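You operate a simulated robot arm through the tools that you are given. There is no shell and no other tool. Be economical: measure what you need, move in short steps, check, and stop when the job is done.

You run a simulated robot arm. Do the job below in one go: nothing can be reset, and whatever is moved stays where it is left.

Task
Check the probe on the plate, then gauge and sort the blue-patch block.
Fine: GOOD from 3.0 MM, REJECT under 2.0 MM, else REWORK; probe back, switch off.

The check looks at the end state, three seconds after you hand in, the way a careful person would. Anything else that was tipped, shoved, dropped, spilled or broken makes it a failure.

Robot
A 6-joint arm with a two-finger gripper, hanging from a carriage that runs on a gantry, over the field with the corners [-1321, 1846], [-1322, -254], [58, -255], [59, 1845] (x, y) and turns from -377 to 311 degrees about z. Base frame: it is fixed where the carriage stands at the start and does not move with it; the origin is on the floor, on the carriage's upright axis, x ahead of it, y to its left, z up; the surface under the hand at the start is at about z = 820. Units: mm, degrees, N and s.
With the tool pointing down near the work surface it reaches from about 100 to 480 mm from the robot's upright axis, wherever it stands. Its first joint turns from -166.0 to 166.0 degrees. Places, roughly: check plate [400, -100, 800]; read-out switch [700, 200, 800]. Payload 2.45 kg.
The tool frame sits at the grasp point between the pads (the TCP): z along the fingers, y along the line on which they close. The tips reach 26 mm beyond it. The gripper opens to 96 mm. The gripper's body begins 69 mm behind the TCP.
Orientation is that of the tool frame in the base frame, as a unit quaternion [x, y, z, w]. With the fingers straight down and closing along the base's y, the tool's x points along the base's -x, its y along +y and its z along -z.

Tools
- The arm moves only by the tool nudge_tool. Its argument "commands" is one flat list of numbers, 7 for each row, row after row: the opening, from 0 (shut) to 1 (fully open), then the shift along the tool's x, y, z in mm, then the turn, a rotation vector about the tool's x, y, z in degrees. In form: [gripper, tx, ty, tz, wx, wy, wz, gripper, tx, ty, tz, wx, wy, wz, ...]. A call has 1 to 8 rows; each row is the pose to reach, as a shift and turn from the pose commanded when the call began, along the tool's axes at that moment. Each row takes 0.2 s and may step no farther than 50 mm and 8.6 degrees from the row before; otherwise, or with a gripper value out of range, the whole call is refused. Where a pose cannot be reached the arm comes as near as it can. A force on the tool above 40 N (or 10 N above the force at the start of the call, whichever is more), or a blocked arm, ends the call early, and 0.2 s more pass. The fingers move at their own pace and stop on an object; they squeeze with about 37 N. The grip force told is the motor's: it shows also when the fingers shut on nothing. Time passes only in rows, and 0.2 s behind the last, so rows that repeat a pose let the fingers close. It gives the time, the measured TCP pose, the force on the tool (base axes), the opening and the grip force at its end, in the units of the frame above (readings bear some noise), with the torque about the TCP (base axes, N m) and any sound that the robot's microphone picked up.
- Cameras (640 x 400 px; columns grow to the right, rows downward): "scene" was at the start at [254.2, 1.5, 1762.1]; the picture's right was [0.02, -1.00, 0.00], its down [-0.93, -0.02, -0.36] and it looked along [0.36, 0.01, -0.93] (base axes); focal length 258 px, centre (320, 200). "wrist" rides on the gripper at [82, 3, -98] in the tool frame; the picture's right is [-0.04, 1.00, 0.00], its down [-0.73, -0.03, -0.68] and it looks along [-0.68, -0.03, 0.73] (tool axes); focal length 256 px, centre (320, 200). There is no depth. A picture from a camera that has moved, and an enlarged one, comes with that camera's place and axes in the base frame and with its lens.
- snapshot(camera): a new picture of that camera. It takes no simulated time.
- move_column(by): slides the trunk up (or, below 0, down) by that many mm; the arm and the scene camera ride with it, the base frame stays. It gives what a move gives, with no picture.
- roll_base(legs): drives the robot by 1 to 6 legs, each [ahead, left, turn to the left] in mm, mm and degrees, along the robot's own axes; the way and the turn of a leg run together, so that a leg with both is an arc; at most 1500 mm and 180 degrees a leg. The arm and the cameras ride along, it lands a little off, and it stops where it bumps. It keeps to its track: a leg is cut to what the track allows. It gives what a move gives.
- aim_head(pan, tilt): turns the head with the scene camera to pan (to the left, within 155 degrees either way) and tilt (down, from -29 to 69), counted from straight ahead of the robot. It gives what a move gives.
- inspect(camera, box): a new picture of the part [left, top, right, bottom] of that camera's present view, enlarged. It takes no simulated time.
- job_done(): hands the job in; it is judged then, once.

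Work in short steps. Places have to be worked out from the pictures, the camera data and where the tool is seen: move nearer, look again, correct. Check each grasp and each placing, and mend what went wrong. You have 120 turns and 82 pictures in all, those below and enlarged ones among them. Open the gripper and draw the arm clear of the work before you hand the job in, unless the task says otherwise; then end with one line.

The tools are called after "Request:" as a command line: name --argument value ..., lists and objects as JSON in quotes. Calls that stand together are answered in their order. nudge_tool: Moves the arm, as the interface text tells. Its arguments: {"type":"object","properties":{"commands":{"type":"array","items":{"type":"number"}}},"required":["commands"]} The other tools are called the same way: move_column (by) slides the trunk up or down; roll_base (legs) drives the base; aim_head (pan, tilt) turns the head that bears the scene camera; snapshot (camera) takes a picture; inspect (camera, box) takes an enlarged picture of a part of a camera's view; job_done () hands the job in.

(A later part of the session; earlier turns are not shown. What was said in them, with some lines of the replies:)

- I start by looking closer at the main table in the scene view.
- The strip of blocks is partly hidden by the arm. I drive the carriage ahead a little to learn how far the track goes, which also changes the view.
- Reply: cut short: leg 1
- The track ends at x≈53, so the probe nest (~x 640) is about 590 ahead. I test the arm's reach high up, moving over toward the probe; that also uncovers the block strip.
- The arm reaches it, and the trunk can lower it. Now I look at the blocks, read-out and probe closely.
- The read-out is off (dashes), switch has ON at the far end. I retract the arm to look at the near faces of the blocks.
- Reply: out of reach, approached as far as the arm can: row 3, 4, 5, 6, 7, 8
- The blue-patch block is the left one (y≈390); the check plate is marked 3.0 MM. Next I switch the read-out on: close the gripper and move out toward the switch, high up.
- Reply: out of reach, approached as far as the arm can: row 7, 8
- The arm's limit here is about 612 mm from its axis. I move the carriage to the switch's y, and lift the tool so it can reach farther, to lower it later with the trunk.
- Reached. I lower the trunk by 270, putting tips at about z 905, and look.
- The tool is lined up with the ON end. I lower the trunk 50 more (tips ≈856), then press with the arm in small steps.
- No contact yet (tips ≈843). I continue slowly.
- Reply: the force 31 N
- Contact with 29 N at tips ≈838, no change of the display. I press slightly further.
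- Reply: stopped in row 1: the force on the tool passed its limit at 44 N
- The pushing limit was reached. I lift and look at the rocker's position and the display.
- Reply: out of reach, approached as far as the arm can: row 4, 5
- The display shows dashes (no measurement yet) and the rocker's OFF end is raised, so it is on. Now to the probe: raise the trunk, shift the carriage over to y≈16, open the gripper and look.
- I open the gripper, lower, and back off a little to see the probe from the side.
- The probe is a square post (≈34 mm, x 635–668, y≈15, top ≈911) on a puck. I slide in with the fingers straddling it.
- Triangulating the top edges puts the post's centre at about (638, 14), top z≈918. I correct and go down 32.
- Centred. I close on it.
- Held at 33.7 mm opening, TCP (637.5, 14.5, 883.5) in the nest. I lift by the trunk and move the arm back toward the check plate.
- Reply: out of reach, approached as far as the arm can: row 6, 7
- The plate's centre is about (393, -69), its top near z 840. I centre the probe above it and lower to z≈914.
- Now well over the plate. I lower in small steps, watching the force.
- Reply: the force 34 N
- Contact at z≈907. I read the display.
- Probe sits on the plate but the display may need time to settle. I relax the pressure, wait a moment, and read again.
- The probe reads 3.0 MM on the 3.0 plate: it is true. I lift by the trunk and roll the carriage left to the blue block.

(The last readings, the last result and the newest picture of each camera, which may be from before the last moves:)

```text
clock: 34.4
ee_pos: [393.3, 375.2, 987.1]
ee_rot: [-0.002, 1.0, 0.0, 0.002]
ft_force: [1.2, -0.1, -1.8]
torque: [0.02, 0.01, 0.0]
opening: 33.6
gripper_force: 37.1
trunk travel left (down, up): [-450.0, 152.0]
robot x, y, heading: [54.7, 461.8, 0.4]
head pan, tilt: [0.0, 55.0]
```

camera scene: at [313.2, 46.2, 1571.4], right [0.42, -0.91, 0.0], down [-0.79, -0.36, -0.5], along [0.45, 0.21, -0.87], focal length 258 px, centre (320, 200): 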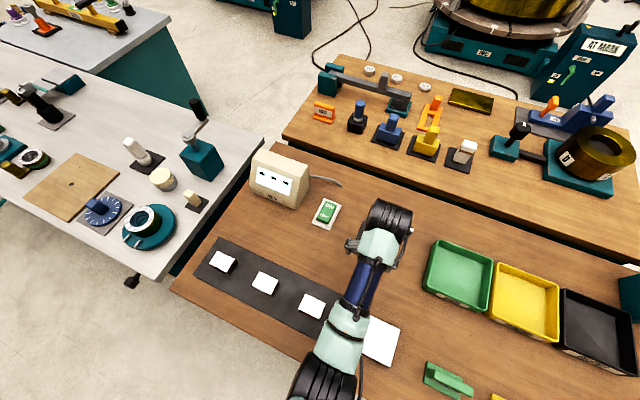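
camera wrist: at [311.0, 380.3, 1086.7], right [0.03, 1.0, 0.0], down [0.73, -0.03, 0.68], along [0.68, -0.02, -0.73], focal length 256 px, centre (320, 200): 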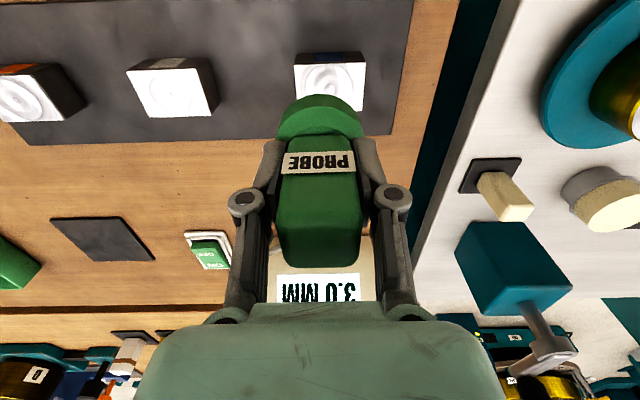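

The blue block is centred at about (394, 388) with its top near z 856. I shift over it, lower by trunk 55 and look.

Request:
nudge_tool --commands '[0, -1, 13, 0, 0, 0, 0, 0, -1, 13, 0, 0, 0, 0]'

Request:
move_column --by -55

Request:
snapshot --camera "wrist"

Request:
snapshot --camera "scene"

```text
clock: 35.0
ee_pos: [395.0, 389.1, 989.5]
ee_rot: [-0.003, 1.0, 0.0, 0.002]
ft_force: [-0.4, -0.3, -2.5]
torque: [0.01, -0.01, 0.01]
opening: 33.2
gripper_force: 36.8
trunk travel left (down, up): [-450.0, 152.0]
robot x, y, heading: [50.4, 457.8, 0.4]
head pan, tilt: [0.0, 55.0]
```

```text
clock: 35.9
ee_pos: [395.2, 388.7, 933.1]
ee_rot: [-0.003, 1.0, 0.0, 0.002]
ft_force: [-0.6, 0.7, -3.1]
torque: [-0.03, 0.01, 0.0]
opening: 33.4
gripper_force: 37.5
trunk travel left (down, up): [-395.0, 207.0]
robot x, y, heading: [58.7, 463.0, 0.2]
head pan, tilt: [0.0, 55.0]
```

```text
42 pictures are left
camera wrist: at [311.9, 393.4, 1032.1], right [0.03, 1.0, 0.0], down [0.73, -0.03, 0.68], along [0.68, -0.02, -0.73], focal length 256 px, centre (320, 200)
```

wrist: 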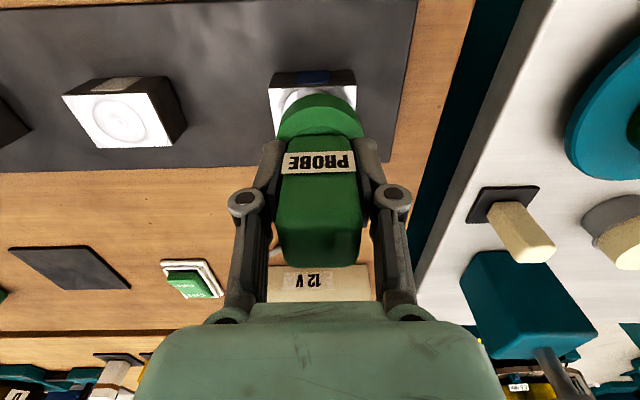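

```text
41 pictures are left
camera scene: at [324.4, 460.4, 1672.5], right [0.01, -1.0, 0.0], down [-0.82, 0.0, -0.57], along [0.57, 0.0, -0.82], focal length 258 px, centre (320, 200)
```

scene: 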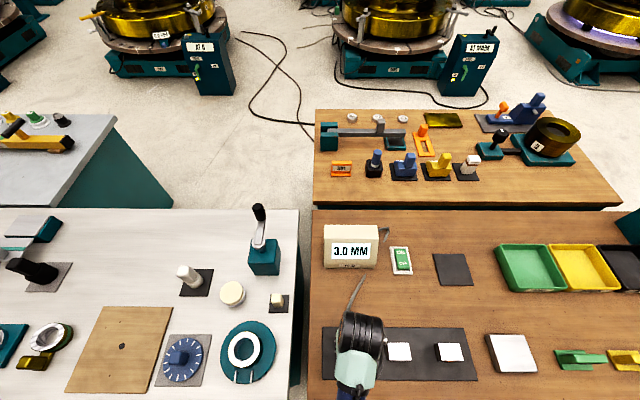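

Aligned within 2 mm. I lower stepwise to contact (expected around z 918).

Request:
nudge_tool --commands '[0, 1, 0, 4, 0, 0, 0, 0, 1, 0, 8, 0, 0, 0, 0, 1, 0, 11, 0, 0, 0]'

```text
clock: 36.7
ee_pos: [393.7, 388.9, 921.3]
ee_rot: [-0.003, 1.0, 0.001, 0.002]
ft_force: [1.3, -0.5, -2.8]
torque: [-0.01, 0.01, -0.02]
opening: 33.2
gripper_force: 37.0
trunk travel left (down, up): [-395.0, 207.0]
robot x, y, heading: [54.6, 459.6, 0.3]
head pan, tilt: [0.0, 55.0]
```

Request:
nudge_tool --commands '[0, 0, 0, 1.5, 0, 0, 0, 0, 0, 0, 3, 0, 0, 0]'

```text
clock: 37.3
ee_pos: [393.8, 389.0, 919.4]
ee_rot: [-0.002, 1.0, 0.0, 0.002]
ft_force: [-0.2, -0.5, -2.9]
torque: [0.02, 0.01, 0.0]
opening: 33.2
gripper_force: 37.2
trunk travel left (down, up): [-395.0, 207.0]
robot x, y, heading: [54.1, 456.6, 0.3]
head pan, tilt: [0.0, 55.0]
```

No contact yet; I go on in small steps.

Request:
nudge_tool --commands '[0, 0, 0, 1.5, 0, 0, 0, 0, 0, 0, 3, 0, 0, 0]'

```text
clock: 37.9
ee_pos: [394.3, 388.8, 916.0]
ee_rot: [-0.002, 1.0, 0.0, 0.002]
ft_force: [0.3, 0.3, -2.8]
torque: [0.0, -0.01, 0.01]
opening: 33.4
gripper_force: 37.1
trunk travel left (down, up): [-395.0, 207.0]
robot x, y, heading: [55.2, 458.8, 0.1]
head pan, tilt: [0.0, 55.0]
```

Request:
nudge_tool --commands '[0, 0, 0, 1.5, 0, 0, 0, 0, 0, 0, 3, 0, 0, 0]'

Request:
inspect --camera "wrist" --box '[220, 50, 420, 170]'

```text
clock: 38.5
ee_pos: [394.4, 388.1, 914.7]
ee_rot: [-0.002, 1.0, 0.0, 0.001]
ft_force: [-10.1, 2.7, 28.2]
torque: [0.1, 0.4, 0.0]
opening: 33.6
gripper_force: 36.6
trunk travel left (down, up): [-395.0, 207.0]
robot x, y, heading: [56.4, 460.6, 0.3]
head pan, tilt: [0.0, 55.0]
```

```text
3.20 times, centred on (320, 110) of wrist
camera zoom: at [311.1, 393.1, 1013.0], right [0.03, 1.0, 0.0], down [0.73, -0.02, 0.68], along [0.68, -0.02, -0.73], focal length 819 px, centre (320, 488)
```

zoom: 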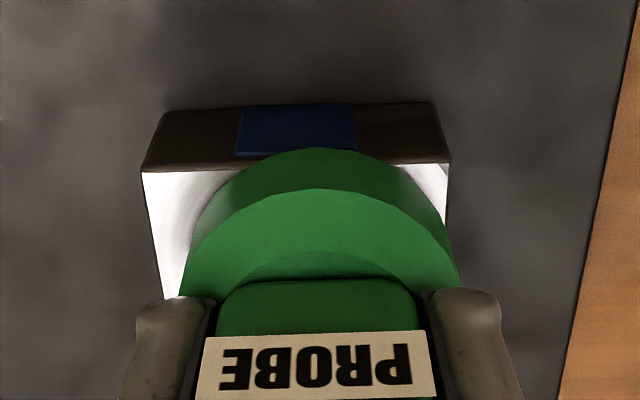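

Contact at 914.7; the probe sits ~4 mm left of the block's middle. I relax, wait, and read.

Request:
nudge_tool --commands '[0, 0, 0, -2.5, 0, 0, 0, 0, 0, 0, -2.5, 0, 0, 0, 0, 0, 0, -2.5, 0, 0, 0, 0, 0, 0, -2.5, 0, 0, 0, 0, 0, 0, -2.5, 0, 0, 0, 0, 0, 0, -2.5, 0, 0, 0, 0, 0, 0, -2.5, 0, 0, 0, 0, 0, 0, -2.5, 0, 0, 0]'

Request:
inspect --camera "scene" --box '[315, 210, 425, 290]'

```text
clock: 40.3
ee_pos: [394.2, 389.0, 915.2]
ee_rot: [-0.003, 1.0, 0.0, 0.002]
ft_force: [0.1, -0.2, -2.9]
torque: [0.03, -0.04, 0.0]
opening: 33.5
gripper_force: 37.0
trunk travel left (down, up): [-395.0, 207.0]
robot x, y, heading: [54.2, 457.4, 0.2]
head pan, tilt: [0.0, 55.0]
```

```text
5.00 times, centred on (370, 250) of scene
camera zoom: at [324.4, 460.4, 1672.5], right [0.01, -1.0, 0.0], down [-0.82, 0.0, -0.57], along [0.57, 0.0, -0.82], focal length 1292 px, centre (70, -50)
```

zoom: 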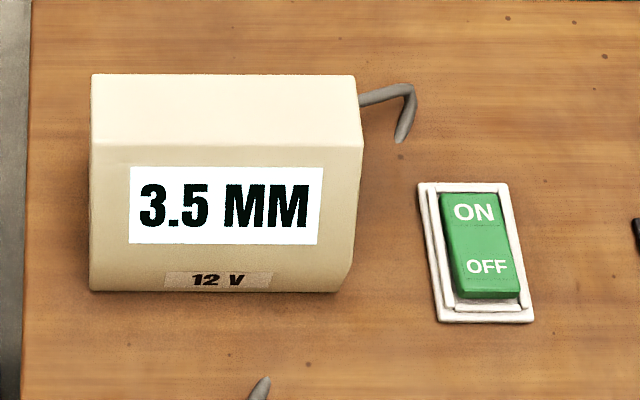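

It reads 3.5 MM. To be sure, I recentre by 4 mm and measure once more with lasting light contact.

Request:
nudge_tool --commands '[0, 0, 0, -4, 0, 0, 0, 0, 0, -4, -4, 0, 0, 0, 0, 0, -4, 1, 0, 0, 0, 0, 0, -4, 2.5, 0, 0, 0, 0, 0, -4, 2.5, 0, 0, 0, 0, 0, -4, 2.5, 0, 0, 0, 0, 0, -4, 2.5, 0, 0, 0, 0, 0, -4, 2.5, 0, 0, 0]'

Request:
inspect --camera "scene" --box '[315, 210, 425, 290]'

```text
clock: 42.1
ee_pos: [394.9, 385.1, 914.1]
ee_rot: [-0.003, 1.0, 0.0, 0.002]
ft_force: [-5.7, 0.5, 22.0]
torque: [0.04, 0.18, 0.06]
opening: 33.3
gripper_force: 37.4
trunk travel left (down, up): [-395.0, 207.0]
robot x, y, heading: [53.1, 454.9, 0.3]
head pan, tilt: [0.0, 55.0]
```

```text
5.00 times, centred on (370, 250) of scene
camera zoom: at [324.4, 460.4, 1672.7], right [0.01, -1.0, 0.0], down [-0.82, 0.0, -0.57], along [0.57, 0.0, -0.82], focal length 1292 px, centre (70, -50)
```

zoom: 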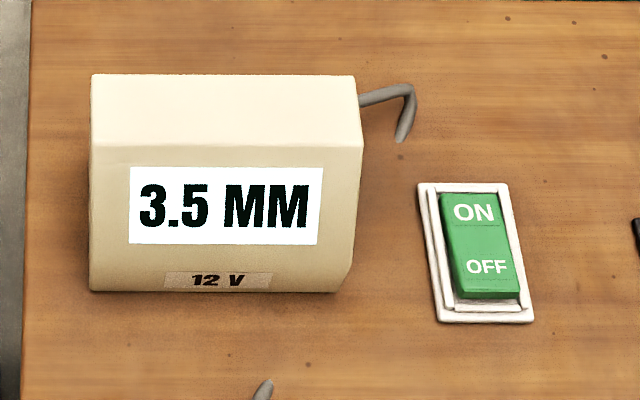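

Confirmed 3.5 MM → GOOD. I lift the probe and drive back toward its nest.

Request:
nudge_tool --commands '[0, 0, 0, -10, 0, 0, 0, 0, 0, 0, -25, 0, 0, 0]'

Request:
move_column --by 50

Request:
roll_base --legs '[[0, -438, 0]]'

```text
clock: 42.7
ee_pos: [393.8, 385.4, 937.8]
ee_rot: [-0.003, 1.0, 0.0, 0.0]
ft_force: [0.4, -0.2, -2.6]
torque: [0.0, 0.0, -0.03]
opening: 33.4
gripper_force: 36.6
trunk travel left (down, up): [-395.0, 207.0]
robot x, y, heading: [52.3, 456.7, 0.2]
head pan, tilt: [0.0, 55.0]
```

```text
clock: 43.6
ee_pos: [392.2, 386.4, 988.3]
ee_rot: [-0.002, 1.0, 0.0, 0.002]
ft_force: [0.7, 0.7, -2.8]
torque: [0.01, 0.0, -0.02]
opening: 33.5
gripper_force: 36.6
trunk travel left (down, up): [-445.0, 157.0]
robot x, y, heading: [50.4, 460.5, 0.4]
head pan, tilt: [0.0, 55.0]
```

```text
clock: 46.3
ee_pos: [394.5, -40.3, 988.6]
ee_rot: [-0.003, 1.0, 0.0, 0.002]
ft_force: [-0.2, -0.2, -2.5]
torque: [0.04, -0.01, 0.0]
opening: 33.6
gripper_force: 36.7
trunk travel left (down, up): [-445.0, 157.0]
robot x, y, heading: [56.3, 32.3, 0.2]
head pan, tilt: [0.0, 55.0]
```

Extending to the nest position, rising 42 mm along the way.

Request:
nudge_tool --commands '[0, -35, 10, -5, 0, 0, 0, 0, -75, 20, -12, 0, 0, 0, 0, -115, 30, -20, 0, 0, 0, 0, -155, 40, -30, 0, 0, 0, 0, -195, 50, -40, 0, 0, 0, 0, -225, 54.5, -42, 0, 0, 0, 0, -243, 54.5, -42, 0, 0, 0, 0, -243, 54.5, -42, 0, 0, 0]'

Request:
move_column --by -105

Request:
snapshot --camera "wrist"

```text
clock: 48.1
ee_pos: [636.1, 15.0, 1031.8]
ee_rot: [-0.004, 1.0, 0.0, 0.002]
ft_force: [-0.1, 0.3, -3.0]
torque: [0.02, 0.0, -0.02]
opening: 33.3
gripper_force: 37.1
trunk travel left (down, up): [-445.0, 157.0]
robot x, y, heading: [54.9, 31.5, 0.4]
head pan, tilt: [0.0, 55.0]
```

```text
clock: 49.4
ee_pos: [636.4, 15.9, 926.9]
ee_rot: [-0.003, 1.0, 0.0, 0.003]
ft_force: [1.1, -0.1, -2.9]
torque: [-0.01, -0.03, 0.04]
opening: 33.4
gripper_force: 36.9
trunk travel left (down, up): [-340.0, 262.0]
robot x, y, heading: [56.7, 33.8, 0.6]
head pan, tilt: [0.0, 55.0]
```

```text
37 pictures are left
camera wrist: at [554.3, 20.5, 1025.0], right [0.03, 1.0, 0.0], down [0.73, -0.02, 0.68], along [0.68, -0.02, -0.73], focal length 256 px, centre (320, 200)
```

wrist: 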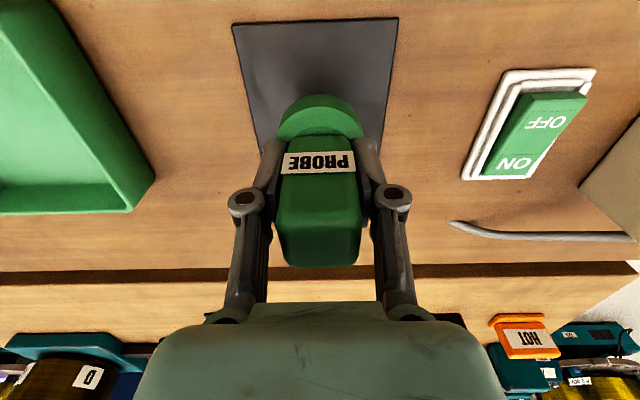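

Over the nest. I lower by trunk 36, then by small arm steps to the old height of ≈883.5.

Request:
move_column --by -38

Request:
nudge_tool --commands '[0, -1, -1, 2, 0, 0, 0, 0, -1, -1, 4, 0, 0, 0]'

```text
clock: 50.2
ee_pos: [638.1, 16.6, 888.1]
ee_rot: [-0.004, 1.0, 0.0, 0.002]
ft_force: [0.6, -0.1, -1.9]
torque: [0.0, -0.01, 0.01]
opening: 33.1
gripper_force: 37.4
trunk travel left (down, up): [-302.0, 300.0]
robot x, y, heading: [52.6, 31.3, 0.5]
head pan, tilt: [0.0, 55.0]
```

```text
clock: 50.9
ee_pos: [638.6, 15.0, 883.7]
ee_rot: [-0.003, 1.0, 0.001, 0.003]
ft_force: [0.1, 0.0, -2.1]
torque: [-0.01, 0.03, -0.01]
opening: 33.4
gripper_force: 36.9
trunk travel left (down, up): [-302.0, 300.0]
robot x, y, heading: [55.3, 33.2, 0.4]
head pan, tilt: [0.0, 55.0]
```

Request:
nudge_tool --commands '[0, 0, 0, 1, 0, 0, 0, 0, 0, 0, 2, 0, 0, 0]'

```text
clock: 51.5
ee_pos: [638.0, 15.1, 882.3]
ee_rot: [-0.004, 1.0, 0.0, 0.003]
ft_force: [-2.5, -0.1, 5.5]
torque: [-0.04, 0.02, -0.02]
opening: 33.3
gripper_force: 37.5
trunk travel left (down, up): [-302.0, 300.0]
robot x, y, heading: [55.7, 31.8, 0.5]
head pan, tilt: [0.0, 55.0]
```

The probe touches its nest. I open the gripper and rise with the trunk until the fingers clear the handle.

Request:
nudge_tool --commands '[1, 0, 0, 0, 0, 0, 0, 1, 0, 0, 0, 0, 0, 0, 1, 0, 0, 0, 0, 0, 0, 1, 0, 0, 0, 0, 0, 0]'

Request:
move_column --by 120

Request:
snapshot --camera "wrist"

```text
clock: 52.5
ee_pos: [639.0, 15.6, 882.9]
ee_rot: [-0.004, 1.0, 0.0, 0.002]
ft_force: [0.6, 0.7, 0.4]
torque: [0.01, 0.02, -0.01]
opening: 95.9
gripper_force: 0.1
trunk travel left (down, up): [-302.0, 300.0]
robot x, y, heading: [53.4, 32.2, 0.6]
head pan, tilt: [0.0, 55.0]
```

```text
clock: 54.0
ee_pos: [637.9, 15.5, 1002.2]
ee_rot: [-0.004, 1.0, 0.0, 0.002]
ft_force: [-0.2, 0.6, 0.5]
torque: [0.03, 0.01, 0.0]
opening: 95.8
gripper_force: 0.2
trunk travel left (down, up): [-422.0, 180.0]
robot x, y, heading: [53.8, 34.1, 0.1]
head pan, tilt: [0.0, 55.0]
```

```text
36 pictures are left
camera wrist: at [555.2, 19.8, 1100.7], right [0.03, 1.0, 0.0], down [0.73, -0.02, 0.68], along [0.68, -0.02, -0.73], focal length 256 px, centre (320, 200)
```

wrist: 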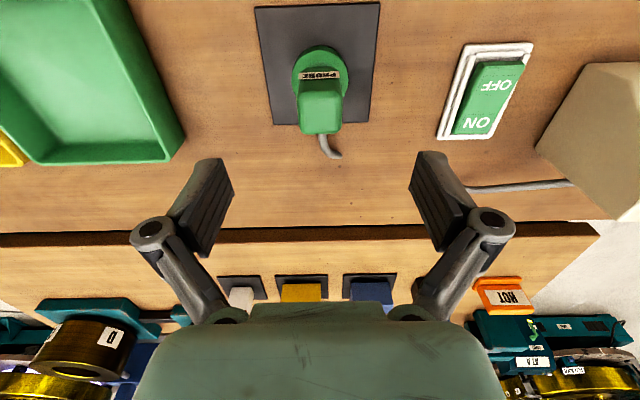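

Probe is back squarely. Now the switch: close the gripper, roll left 170 and position over the OFF end (x≈653, y≈186).

Request:
roll_base --legs '[[0, 168, 0]]'

Request:
nudge_tool --commands '[0, -8, 0, -10, 0, 0, 0, 0, -15, 0, -20, 0, 0, 0, 0, -15, 0, -20, 0, 0, 0, 0, -15, 0, -20, 0, 0, 0]'

```text
clock: 55.4
ee_pos: [638.7, 182.1, 1003.0]
ee_rot: [-0.003, 1.0, 0.0, 0.002]
ft_force: [0.5, 0.0, 0.4]
torque: [0.03, -0.01, -0.01]
opening: 96.3
gripper_force: 0.1
trunk travel left (down, up): [-422.0, 180.0]
robot x, y, heading: [52.7, 199.1, 0.4]
head pan, tilt: [0.0, 55.0]
```

```text
clock: 56.4
ee_pos: [653.5, 181.7, 1021.4]
ee_rot: [-0.002, 1.0, 0.0, 0.002]
ft_force: [0.3, -0.2, 0.3]
torque: [0.01, 0.02, -0.05]
opening: 0.0
gripper_force: 27.9
trunk travel left (down, up): [-422.0, 180.0]
robot x, y, heading: [50.8, 196.8, 0.3]
head pan, tilt: [0.0, 55.0]
```

Request:
nudge_tool --commands '[0, 0, 4, 0, 0, 0, 0]'

Request:
move_column --by -125

Request:
snapshot --camera "wrist"

```text
clock: 56.8
ee_pos: [654.0, 187.0, 1022.0]
ee_rot: [-0.003, 1.0, 0.0, 0.002]
ft_force: [0.0, 0.1, 0.1]
torque: [-0.02, 0.01, -0.01]
opening: 0.0
gripper_force: 27.9
trunk travel left (down, up): [-422.0, 180.0]
robot x, y, heading: [53.4, 201.3, 0.2]
head pan, tilt: [0.0, 55.0]
```

```text
clock: 58.3
ee_pos: [652.8, 186.0, 896.5]
ee_rot: [-0.004, 1.0, 0.0, 0.002]
ft_force: [-0.3, -0.1, 0.0]
torque: [0.01, 0.02, 0.03]
opening: 0.5
gripper_force: 28.3
trunk travel left (down, up): [-297.0, 305.0]
robot x, y, heading: [53.0, 199.9, 0.4]
head pan, tilt: [0.0, 55.0]
```

```text
35 pictures are left
camera wrist: at [569.7, 190.8, 995.8], right [0.03, 1.0, 0.0], down [0.73, -0.03, 0.68], along [0.68, -0.02, -0.73], focal length 256 px, centre (320, 200)
```

wrist: 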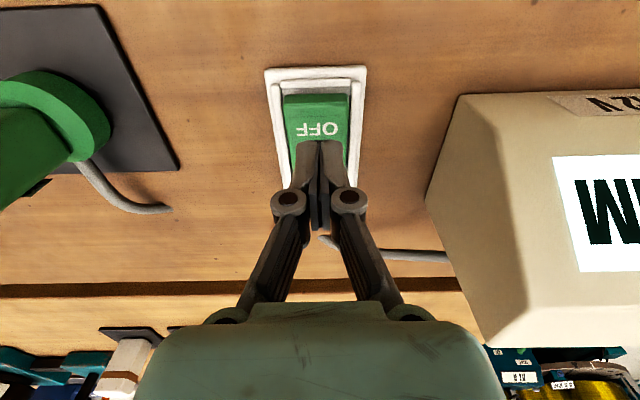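

The rocker spans about x 630–708; I press at x≈646, coming down in small steps.

Request:
nudge_tool --commands '[0, 7, 0, 5, 0, 0, 0, 0, 7, 0, 10, 0, 0, 0, 0, 7, 0, 15, 0, 0, 0, 0, 7, 0, 19, 0, 0, 0]'

```text
clock: 59.3
ee_pos: [645.1, 186.5, 876.6]
ee_rot: [-0.002, 1.0, 0.0, 0.002]
ft_force: [0.5, -0.1, 1.0]
torque: [-0.02, 0.0, -0.02]
opening: 0.0
gripper_force: 29.1
trunk travel left (down, up): [-297.0, 305.0]
robot x, y, heading: [52.8, 198.1, 0.3]
head pan, tilt: [0.0, 55.0]
```

Request:
nudge_tool --commands '[0, 0, 0, 3, 0, 0, 0, 0, 0, 0, 6, 0, 0, 0, 0, 0, 0, 9, 0, 0, 0, 0, 0, 0, 12, 0, 0, 0]'

Request:
inspect --camera "wrist" --box '[240, 50, 640, 300]'

```text
clock: 60.3
ee_pos: [645.4, 186.9, 865.8]
ee_rot: [-0.003, 1.0, 0.0, 0.002]
ft_force: [0.2, -0.4, 0.6]
torque: [0.01, 0.01, 0.0]
opening: 0.0
gripper_force: 28.2
trunk travel left (down, up): [-297.0, 305.0]
robot x, y, heading: [53.0, 204.5, 0.4]
head pan, tilt: [0.0, 55.0]
```

```text
1.60 times, centred on (440, 175) of wrist
camera zoom: at [562.3, 191.0, 964.7], right [0.03, 1.0, 0.0], down [0.73, -0.03, 0.68], along [0.68, -0.02, -0.73], focal length 410 px, centre (128, 240)
```

zoom: 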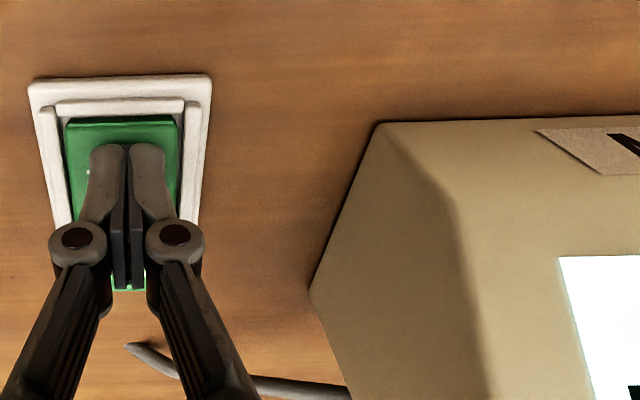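

Request:
nudge_tool --commands '[0, 0, 0, 2, 0, 0, 0, 0, 0, 0, 4, 0, 0, 0, 0, 0, 0, 6, 0, 0, 0]'

Request:
snapshot --camera "wrist"

```text
clock: 61.0
ee_pos: [645.6, 186.5, 864.4]
ee_rot: [-0.003, 1.0, 0.001, 0.002]
ft_force: [-10.5, -0.2, 15.8]
torque: [0.04, 0.08, 0.0]
opening: 6.3
gripper_force: 28.1
trunk travel left (down, up): [-297.0, 305.0]
robot x, y, heading: [54.2, 199.0, 0.2]
head pan, tilt: [0.0, 55.0]
stopped in row 3: the force on the tool passed its limit at 46 N (the readings are from after the stop); the commanded pose is now the measured one
```

```text
33 pictures are left
camera wrist: at [562.4, 191.1, 963.5], right [0.03, 1.0, 0.0], down [0.73, -0.03, 0.68], along [0.68, -0.02, -0.73], focal length 256 px, centre (320, 200)
```

wrist: 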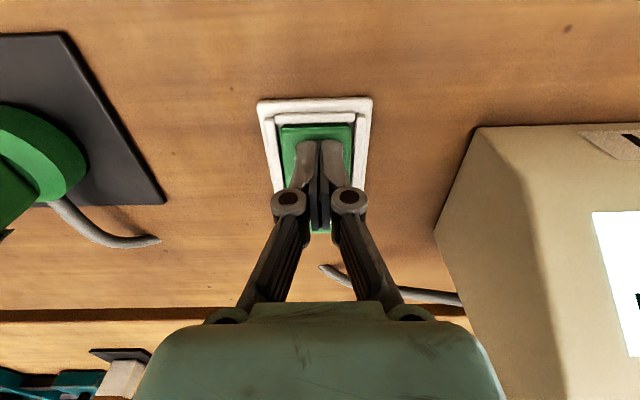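

Pressed to the limit. I rise by trunk and check the rocker and display.

Request:
nudge_tool --commands '[0, 0, 0, -10, 0, 0, 0]'

Request:
move_column --by 150

Request:
snapshot --camera "wrist"

Request:
snapshot --camera "scene"

```text
clock: 61.4
ee_pos: [646.7, 187.0, 874.2]
ee_rot: [-0.003, 1.0, 0.001, 0.003]
ft_force: [-0.2, -0.6, 0.0]
torque: [-0.01, -0.04, 0.01]
opening: 0.0
gripper_force: 28.5
trunk travel left (down, up): [-297.0, 305.0]
robot x, y, heading: [52.3, 201.3, 0.3]
head pan, tilt: [0.0, 55.0]
```

```text
clock: 63.2
ee_pos: [646.6, 186.8, 1023.5]
ee_rot: [-0.003, 1.0, 0.0, 0.002]
ft_force: [0.1, 0.1, -0.5]
torque: [0.0, -0.03, 0.02]
opening: 0.0
gripper_force: 29.3
trunk travel left (down, up): [-447.0, 155.0]
robot x, y, heading: [52.2, 199.2, 0.3]
head pan, tilt: [0.0, 55.0]
```

```text
32 pictures are left
camera wrist: at [563.4, 190.8, 1122.7], right [0.03, 1.0, 0.0], down [0.73, -0.03, 0.68], along [0.68, -0.02, -0.73], focal length 256 px, centre (320, 200)
```

wrist: 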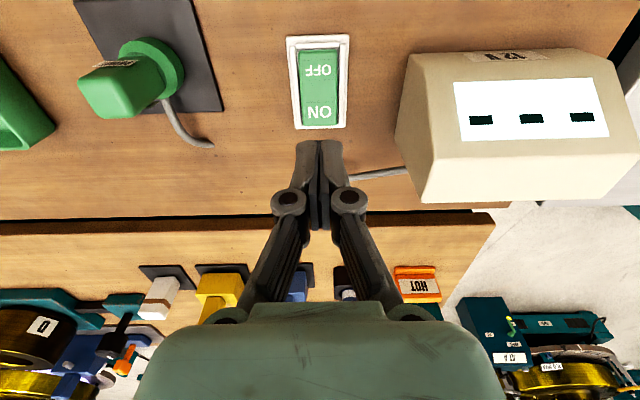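

```text
31 pictures are left
camera scene: at [324.1, 200.8, 1724.5], right [0.01, -1.0, 0.0], down [-0.82, 0.0, -0.57], along [0.57, 0.0, -0.82], focal length 258 px, centre (320, 200)
```

scene: 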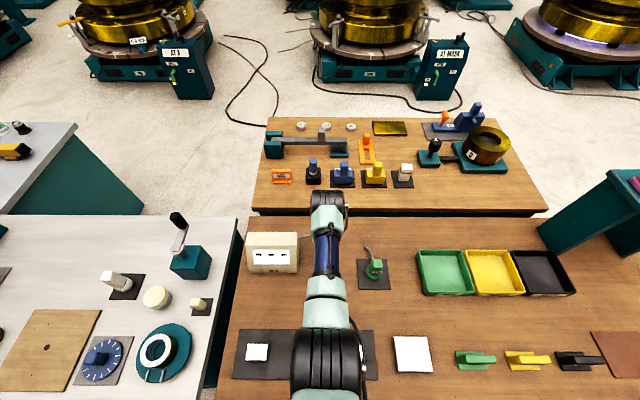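

Off (dashes), rocker reset. Now the block: retract the arm to x≈394 with the gripper open, then roll left to y≈385.

Request:
nudge_tool --commands '[1, 35, 0, 5, 0, 0, 0, 1, 75, 0, 10, 0, 0, 0, 1, 115, 0, 20, 0, 0, 0, 1, 155, 0, 30, 0, 0, 0, 1, 195, 0, 40, 0, 0, 0, 1, 230, 0, 40, 0, 0, 0, 1, 252, 0, 40, 0, 0, 0]'

Request:
roll_base --legs '[[0, 198, 0]]'

Request:
snapshot --camera "wrist"

```text
clock: 64.8
ee_pos: [395.2, 186.5, 984.3]
ee_rot: [-0.002, 1.0, 0.0, 0.002]
ft_force: [-0.2, -0.6, 0.8]
torque: [-0.01, 0.02, -0.01]
opening: 96.0
gripper_force: 0.1
trunk travel left (down, up): [-447.0, 155.0]
robot x, y, heading: [55.3, 200.0, 0.2]
head pan, tilt: [0.0, 55.0]
```

```text
clock: 66.4
ee_pos: [395.2, 380.7, 981.8]
ee_rot: [0.0, 1.0, 0.0, 0.003]
ft_force: [0.0, -0.4, -0.3]
torque: [-0.01, -0.01, 0.03]
opening: 96.0
gripper_force: 0.0
trunk travel left (down, up): [-447.0, 155.0]
robot x, y, heading: [55.2, 395.1, 0.3]
head pan, tilt: [0.0, 55.0]
```

```text
30 pictures are left
camera wrist: at [312.4, 385.9, 1081.0], right [0.04, 1.0, 0.0], down [0.73, -0.03, 0.68], along [0.68, -0.03, -0.73], focal length 256 px, centre (320, 200)
```

wrist: 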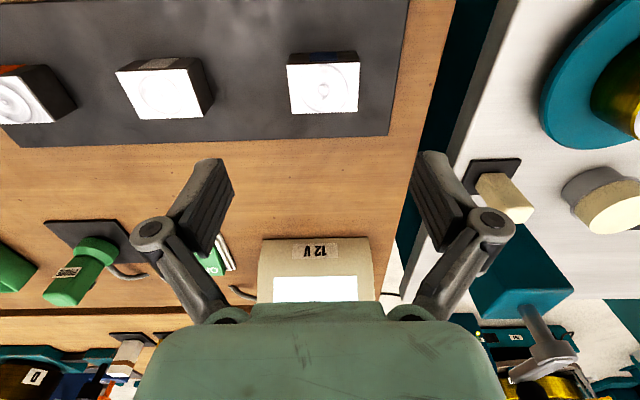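

Block centre about (394, 386). I centre and lower to z≈885 first, then look.

Request:
nudge_tool --commands '[1, 1, 5, 0, 0, 0, 0]'

Request:
move_column --by -85

Request:
snapshot --camera "wrist"

```text
clock: 66.8
ee_pos: [393.8, 385.8, 981.5]
ee_rot: [-0.001, 1.0, -0.001, 0.002]
ft_force: [0.9, 0.1, 0.7]
torque: [-0.01, 0.01, 0.01]
opening: 96.1
gripper_force: 0.0
trunk travel left (down, up): [-447.0, 155.0]
robot x, y, heading: [51.1, 398.5, 0.3]
head pan, tilt: [0.0, 55.0]
```

```text
clock: 68.0
ee_pos: [393.6, 386.3, 897.9]
ee_rot: [0.0, 1.0, -0.001, 0.003]
ft_force: [0.5, 0.7, -0.2]
torque: [0.0, 0.04, 0.01]
opening: 95.9
gripper_force: 0.1
trunk travel left (down, up): [-362.0, 240.0]
robot x, y, heading: [54.3, 395.4, 0.0]
head pan, tilt: [0.0, 55.0]
```

```text
29 pictures are left
camera wrist: at [311.2, 390.9, 996.0], right [0.04, 1.0, 0.0], down [0.73, -0.03, 0.68], along [0.68, -0.03, -0.73], focal length 256 px, centre (320, 200)
```

wrist: 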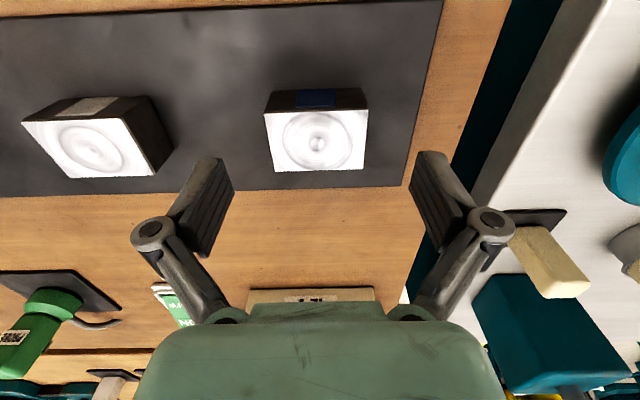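

Well centred. Down 43 mm to z≈855, then close.

Request:
nudge_tool --commands '[1, -1, -1, 15, 0, 0, 0, 1, -1, -1, 30, 0, 0, 0, 1, -1, -1, 43, 0, 0, 0]'

Request:
nudge_tool --commands '[0, 0, 0, 0, 0, 0, 0, 0, 0, 0, 0, 0, 0, 0, 0, 0, 0, 0, 0, 0, 0, 0, 0, 0, 0, 0, 0, 0]'

Request:
snapshot --camera "wrist"

```text
clock: 68.8
ee_pos: [396.1, 385.4, 853.6]
ee_rot: [-0.001, 1.0, 0.0, 0.002]
ft_force: [0.6, 0.4, -0.2]
torque: [-0.03, 0.01, 0.01]
opening: 95.7
gripper_force: 0.0
trunk travel left (down, up): [-362.0, 240.0]
robot x, y, heading: [51.9, 395.4, 0.1]
head pan, tilt: [0.0, 55.0]
```

```text
clock: 69.8
ee_pos: [395.0, 384.2, 854.1]
ee_rot: [-0.001, 1.0, 0.001, 0.003]
ft_force: [0.6, -0.5, 0.2]
torque: [-0.1, -0.06, 0.04]
opening: 59.8
gripper_force: 37.0
trunk travel left (down, up): [-362.0, 240.0]
robot x, y, heading: [49.8, 395.4, 0.3]
head pan, tilt: [0.0, 55.0]
```

```text
28 pictures are left
camera wrist: at [312.3, 389.4, 952.2], right [0.04, 1.0, 0.0], down [0.73, -0.03, 0.68], along [0.68, -0.03, -0.73], focal length 256 px, centre (320, 200)
```

wrist: 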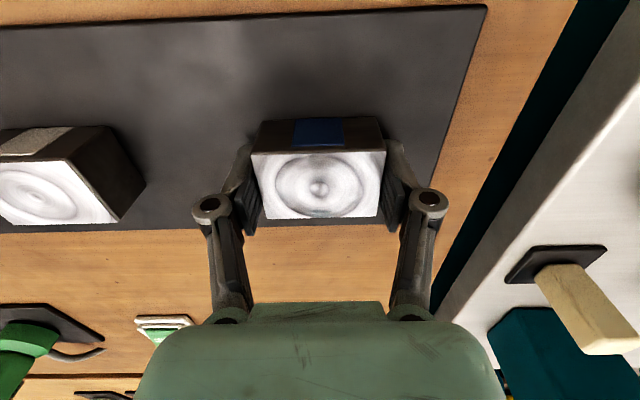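

Gripped (59.8 mm). I lift by trunk 150 and roll right toward the GOOD tray (y≈-233).

Request:
move_column --by 150

Request:
roll_base --legs '[[0, -618, 0]]'

Request:
snapshot --camera "wrist"

```text
clock: 71.5
ee_pos: [394.8, 384.9, 1003.8]
ee_rot: [-0.001, 1.0, 0.0, 0.003]
ft_force: [0.3, -0.2, -3.5]
torque: [-0.02, -0.03, -0.05]
opening: 59.6
gripper_force: 36.9
trunk travel left (down, up): [-512.0, 90.0]
robot x, y, heading: [56.2, 393.9, 0.0]
head pan, tilt: [0.0, 55.0]
```

```text
clock: 75.0
ee_pos: [397.1, -234.1, 1002.9]
ee_rot: [-0.002, 1.0, 0.0, 0.003]
ft_force: [-0.1, 0.4, -3.9]
torque: [-0.02, 0.0, 0.03]
opening: 59.5
gripper_force: 36.8
trunk travel left (down, up): [-512.0, 90.0]
robot x, y, heading: [58.1, -224.5, 0.5]
head pan, tilt: [0.0, 55.0]
```

```text
27 pictures are left
camera wrist: at [314.1, -229.3, 1102.2], right [0.03, 1.0, 0.0], down [0.73, -0.03, 0.68], along [0.68, -0.02, -0.73], focal length 256 px, centre (320, 200)
```

wrist: 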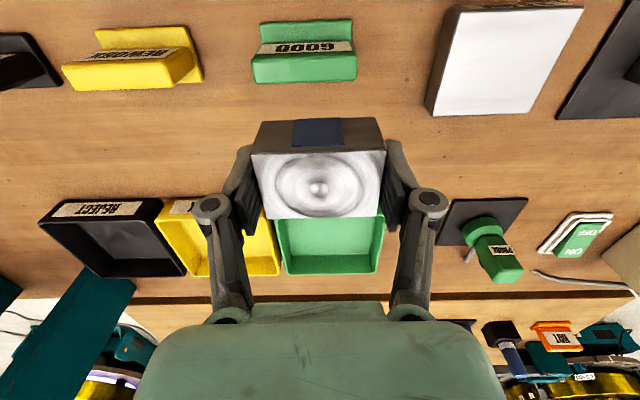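

Path is clear. I extend over the GOOD tray while rising ~95 mm.

Request:
nudge_tool --commands '[0, -35, 0, -10, 0, 0, 0, 0, -70, 0, -20, 0, 0, 0, 0, -110, 0, -35, 0, 0, 0, 0, -150, 0, -50, 0, 0, 0, 0, -190, 0, -70, 0, 0, 0, 0, -225, 0, -85, 0, 0, 0, 0, -246, 0, -95, 0, 0, 0]'

Request:
move_column --by -120

Request:
snapshot --camera "wrist"

```text
clock: 76.6
ee_pos: [643.8, -233.3, 1101.1]
ee_rot: [-0.003, 1.0, 0.0, 0.003]
ft_force: [0.6, 0.2, -4.7]
torque: [0.02, 0.0, 0.01]
opening: 59.8
gripper_force: 36.8
trunk travel left (down, up): [-512.0, 90.0]
robot x, y, heading: [57.2, -225.4, 0.4]
head pan, tilt: [0.0, 55.0]
```

```text
clock: 78.1
ee_pos: [643.7, -233.2, 981.0]
ee_rot: [-0.003, 1.0, 0.0, 0.003]
ft_force: [0.7, -0.5, -5.2]
torque: [-0.03, -0.02, -0.02]
opening: 59.6
gripper_force: 36.8
trunk travel left (down, up): [-392.0, 210.0]
robot x, y, heading: [53.1, -223.4, 0.3]
head pan, tilt: [0.0, 55.0]
```

```text
26 pictures are left
camera wrist: at [560.3, -228.6, 1079.2], right [0.03, 1.0, 0.0], down [0.73, -0.03, 0.68], along [0.68, -0.02, -0.73], focal length 256 px, centre (320, 200)
```

wrist: 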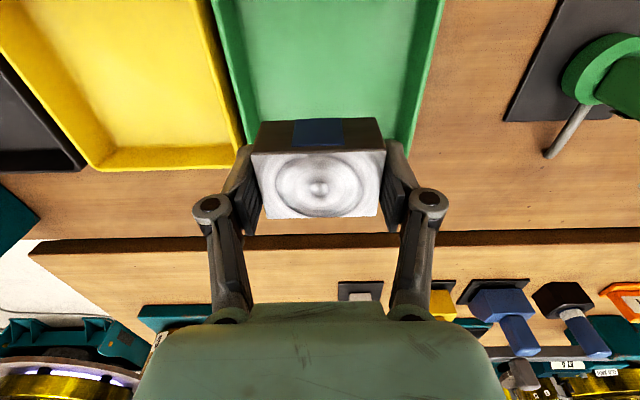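

The GOOD tray centre is near (634, -226). I adjust and lower the block into it.

Request:
nudge_tool --commands '[0, 8, 6, 0, 0, 0, 0]'

Request:
move_column --by -80

Request:
snapshot --camera "wrist"

```text
clock: 78.5
ee_pos: [635.4, -228.2, 980.0]
ee_rot: [-0.002, 1.0, 0.0, 0.002]
ft_force: [-0.4, -0.6, -3.4]
torque: [0.01, -0.01, 0.0]
opening: 59.5
gripper_force: 36.7
trunk travel left (down, up): [-392.0, 210.0]
robot x, y, heading: [56.1, -225.7, 0.3]
head pan, tilt: [0.0, 55.0]
```

```text
clock: 79.7
ee_pos: [636.0, -227.2, 899.9]
ee_rot: [-0.003, 1.0, 0.0, 0.003]
ft_force: [-0.1, 0.2, -5.4]
torque: [0.01, -0.01, -0.01]
opening: 59.6
gripper_force: 37.7
trunk travel left (down, up): [-312.0, 290.0]
robot x, y, heading: [56.1, -225.7, -0.0]
head pan, tilt: [0.0, 55.0]
```

```text
25 pictures are left
camera wrist: at [552.6, -222.7, 998.8], right [0.03, 1.0, 0.0], down [0.73, -0.03, 0.68], along [0.68, -0.02, -0.73], focal length 256 px, centre (320, 200)
```

wrist: 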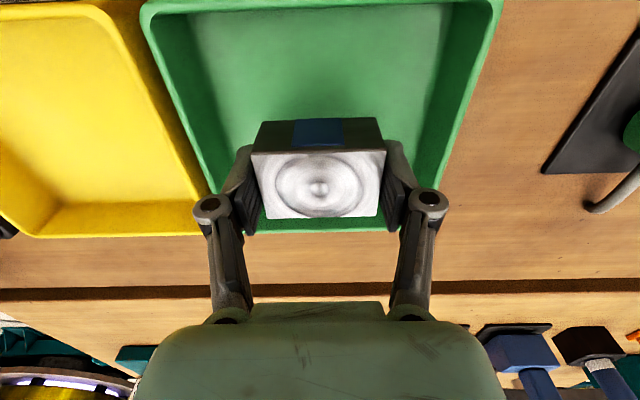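

Well inside the tray. I lower further with the arm, then in small steps.

Request:
nudge_tool --commands '[0, 0, 0, 12, 0, 0, 0, 0, 0, 0, 24, 0, 0, 0, 0, 0, 0, 35, 0, 0, 0]'

Request:
nudge_tool --commands '[0, 0, 0, 2, 0, 0, 0, 0, 0, 0, 4, 0, 0, 0]'

```text
clock: 80.5
ee_pos: [635.3, -228.0, 865.7]
ee_rot: [-0.002, 1.0, -0.001, 0.003]
ft_force: [0.3, 0.2, -5.2]
torque: [0.03, -0.01, 0.0]
opening: 59.5
gripper_force: 37.0
trunk travel left (down, up): [-312.0, 290.0]
robot x, y, heading: [56.8, -222.0, 0.3]
head pan, tilt: [0.0, 55.0]
```

```text
clock: 81.1
ee_pos: [635.6, -226.7, 861.4]
ee_rot: [-0.002, 1.0, 0.0, 0.002]
ft_force: [0.5, 0.4, -4.4]
torque: [-0.02, -0.01, 0.02]
opening: 59.8
gripper_force: 36.6
trunk travel left (down, up): [-312.0, 290.0]
robot x, y, heading: [56.6, -222.6, 0.3]
head pan, tilt: [0.0, 55.0]
```

Request:
nudge_tool --commands '[0, 0, 0, 1.5, 0, 0, 0, 0, 0, 0, 3, 0, 0, 0]'

```text
clock: 81.7
ee_pos: [635.4, -226.8, 858.4]
ee_rot: [-0.002, 1.0, 0.0, 0.002]
ft_force: [-0.4, -0.2, -4.2]
torque: [0.01, -0.03, -0.01]
opening: 59.4
gripper_force: 37.6
trunk travel left (down, up): [-312.0, 290.0]
robot x, y, heading: [55.8, -227.8, 0.3]
head pan, tilt: [0.0, 55.0]
```

Request:
nudge_tool --commands '[0, 0, 0, 1.5, 0, 0, 0, 0, 0, 0, 3, 0, 0, 0]'

```text
clock: 82.3
ee_pos: [635.4, -226.3, 855.5]
ee_rot: [-0.003, 1.0, -0.001, 0.001]
ft_force: [-0.5, 1.3, -4.8]
torque: [0.0, 0.02, 0.02]
opening: 59.9
gripper_force: 37.1
trunk travel left (down, up): [-312.0, 290.0]
robot x, y, heading: [52.3, -227.8, 0.4]
head pan, tilt: [0.0, 55.0]
```

Request:
nudge_tool --commands '[0, 0, 0, 1.5, 0, 0, 0, 0, 0, 0, 3, 0, 0, 0]'

```text
clock: 82.9
ee_pos: [636.7, -227.5, 855.2]
ee_rot: [-0.002, 1.0, 0.0, 0.003]
ft_force: [-9.5, 0.6, 23.3]
torque: [-0.06, 0.67, -0.02]
opening: 59.8
gripper_force: 36.9
trunk travel left (down, up): [-312.0, 290.0]
robot x, y, heading: [53.2, -225.1, 0.5]
head pan, tilt: [0.0, 55.0]
```

The block touches the tray floor. I ease off, open partway, and rise by the trunk.

Request:
nudge_tool --commands '[0, 0, 0, -2, 0, 0, 0, 0.8, 0, 0, -2, 0, 0, 0, 0.8, 0, 0, -2, 0, 0, 0, 0.8, 0, 0, -2, 0, 0, 0]'

Request:
move_column --by 150

Request:
snapshot --camera "wrist"

```text
clock: 83.9
ee_pos: [636.4, -226.1, 856.7]
ee_rot: [-0.002, 1.0, 0.0, 0.003]
ft_force: [-0.2, 0.6, 0.8]
torque: [0.02, 0.01, 0.0]
opening: 76.7
gripper_force: 0.1
trunk travel left (down, up): [-312.0, 290.0]
robot x, y, heading: [55.8, -225.3, 0.3]
head pan, tilt: [0.0, 55.0]
```

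```text
clock: 85.6
ee_pos: [636.2, -226.7, 1006.2]
ee_rot: [-0.002, 1.0, 0.001, 0.003]
ft_force: [-0.7, -0.1, 0.4]
torque: [-0.02, 0.01, 0.02]
opening: 76.9
gripper_force: 0.0
trunk travel left (down, up): [-462.0, 140.0]
robot x, y, heading: [54.7, -224.4, 0.5]
head pan, tilt: [0.0, 55.0]
```

```text
24 pictures are left
camera wrist: at [553.3, -222.7, 1103.7], right [0.03, 1.0, 0.0], down [0.73, -0.03, 0.68], along [0.68, -0.02, -0.73], focal length 256 px, centre (320, 200)
```

wrist: 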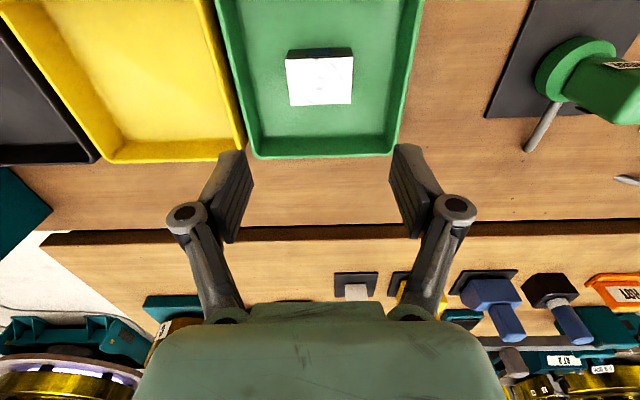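

The block lies flat in the GOOD tray. I draw the arm back and take a last overview.

Request:
nudge_tool --commands '[1, 35, 0, 5, 0, 0, 0, 1, 75, 0, 10, 0, 0, 0, 1, 115, 0, 15, 0, 0, 0, 1, 155, 0, 20, 0, 0, 0, 1, 195, 0, 20, 0, 0, 0]'

Request:
move_column --by 120

Request:
aim_head --pan 20 --tilt 60

Request:
snapshot --camera "scene"

```text
clock: 86.8
ee_pos: [441.5, -230.4, 984.8]
ee_rot: [-0.003, 1.0, 0.0, 0.003]
ft_force: [0.2, -0.7, 1.0]
torque: [-0.01, 0.0, 0.0]
opening: 95.7
gripper_force: 0.0
trunk travel left (down, up): [-462.0, 140.0]
robot x, y, heading: [53.9, -226.2, 0.6]
head pan, tilt: [0.0, 55.0]
```

```text
clock: 88.3
ee_pos: [442.6, -228.8, 1104.9]
ee_rot: [-0.003, 1.0, 0.0, 0.002]
ft_force: [-0.5, -0.9, 0.1]
torque: [0.0, 0.01, 0.02]
opening: 95.9
gripper_force: 0.0
trunk travel left (down, up): [-582.0, 20.0]
robot x, y, heading: [54.0, -224.2, 0.4]
head pan, tilt: [0.0, 55.0]
```

```text
clock: 89.2
ee_pos: [442.3, -229.7, 1105.0]
ee_rot: [-0.002, 1.0, 0.0, 0.003]
ft_force: [0.2, 0.7, -0.5]
torque: [-0.02, 0.03, 0.01]
opening: 95.8
gripper_force: 0.0
trunk travel left (down, up): [-582.0, 20.0]
robot x, y, heading: [52.3, -227.4, 0.1]
head pan, tilt: [20.0, 60.0]
```

```text
23 pictures are left
camera scene: at [315.7, -200.3, 1853.5], right [0.35, -0.94, 0.0], down [-0.81, -0.3, -0.5], along [0.47, 0.17, -0.87], focal length 258 px, centre (320, 200)
```

scene: 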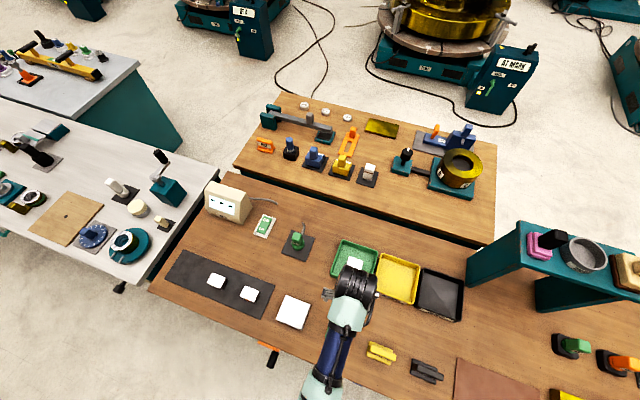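

Everything is in place: the probe is on its nest, the read-out is off, and the block is in the GOOD tray. I hand in.

Request:
job_done

```text
The job is handed in.
```

The probe read 3.0 MM on the 3.0 MM check plate, so it is true; the blue-patch block measured 3.5 MM and is in the GOOD tray, the probe is back on its nest, and the read-out is off.
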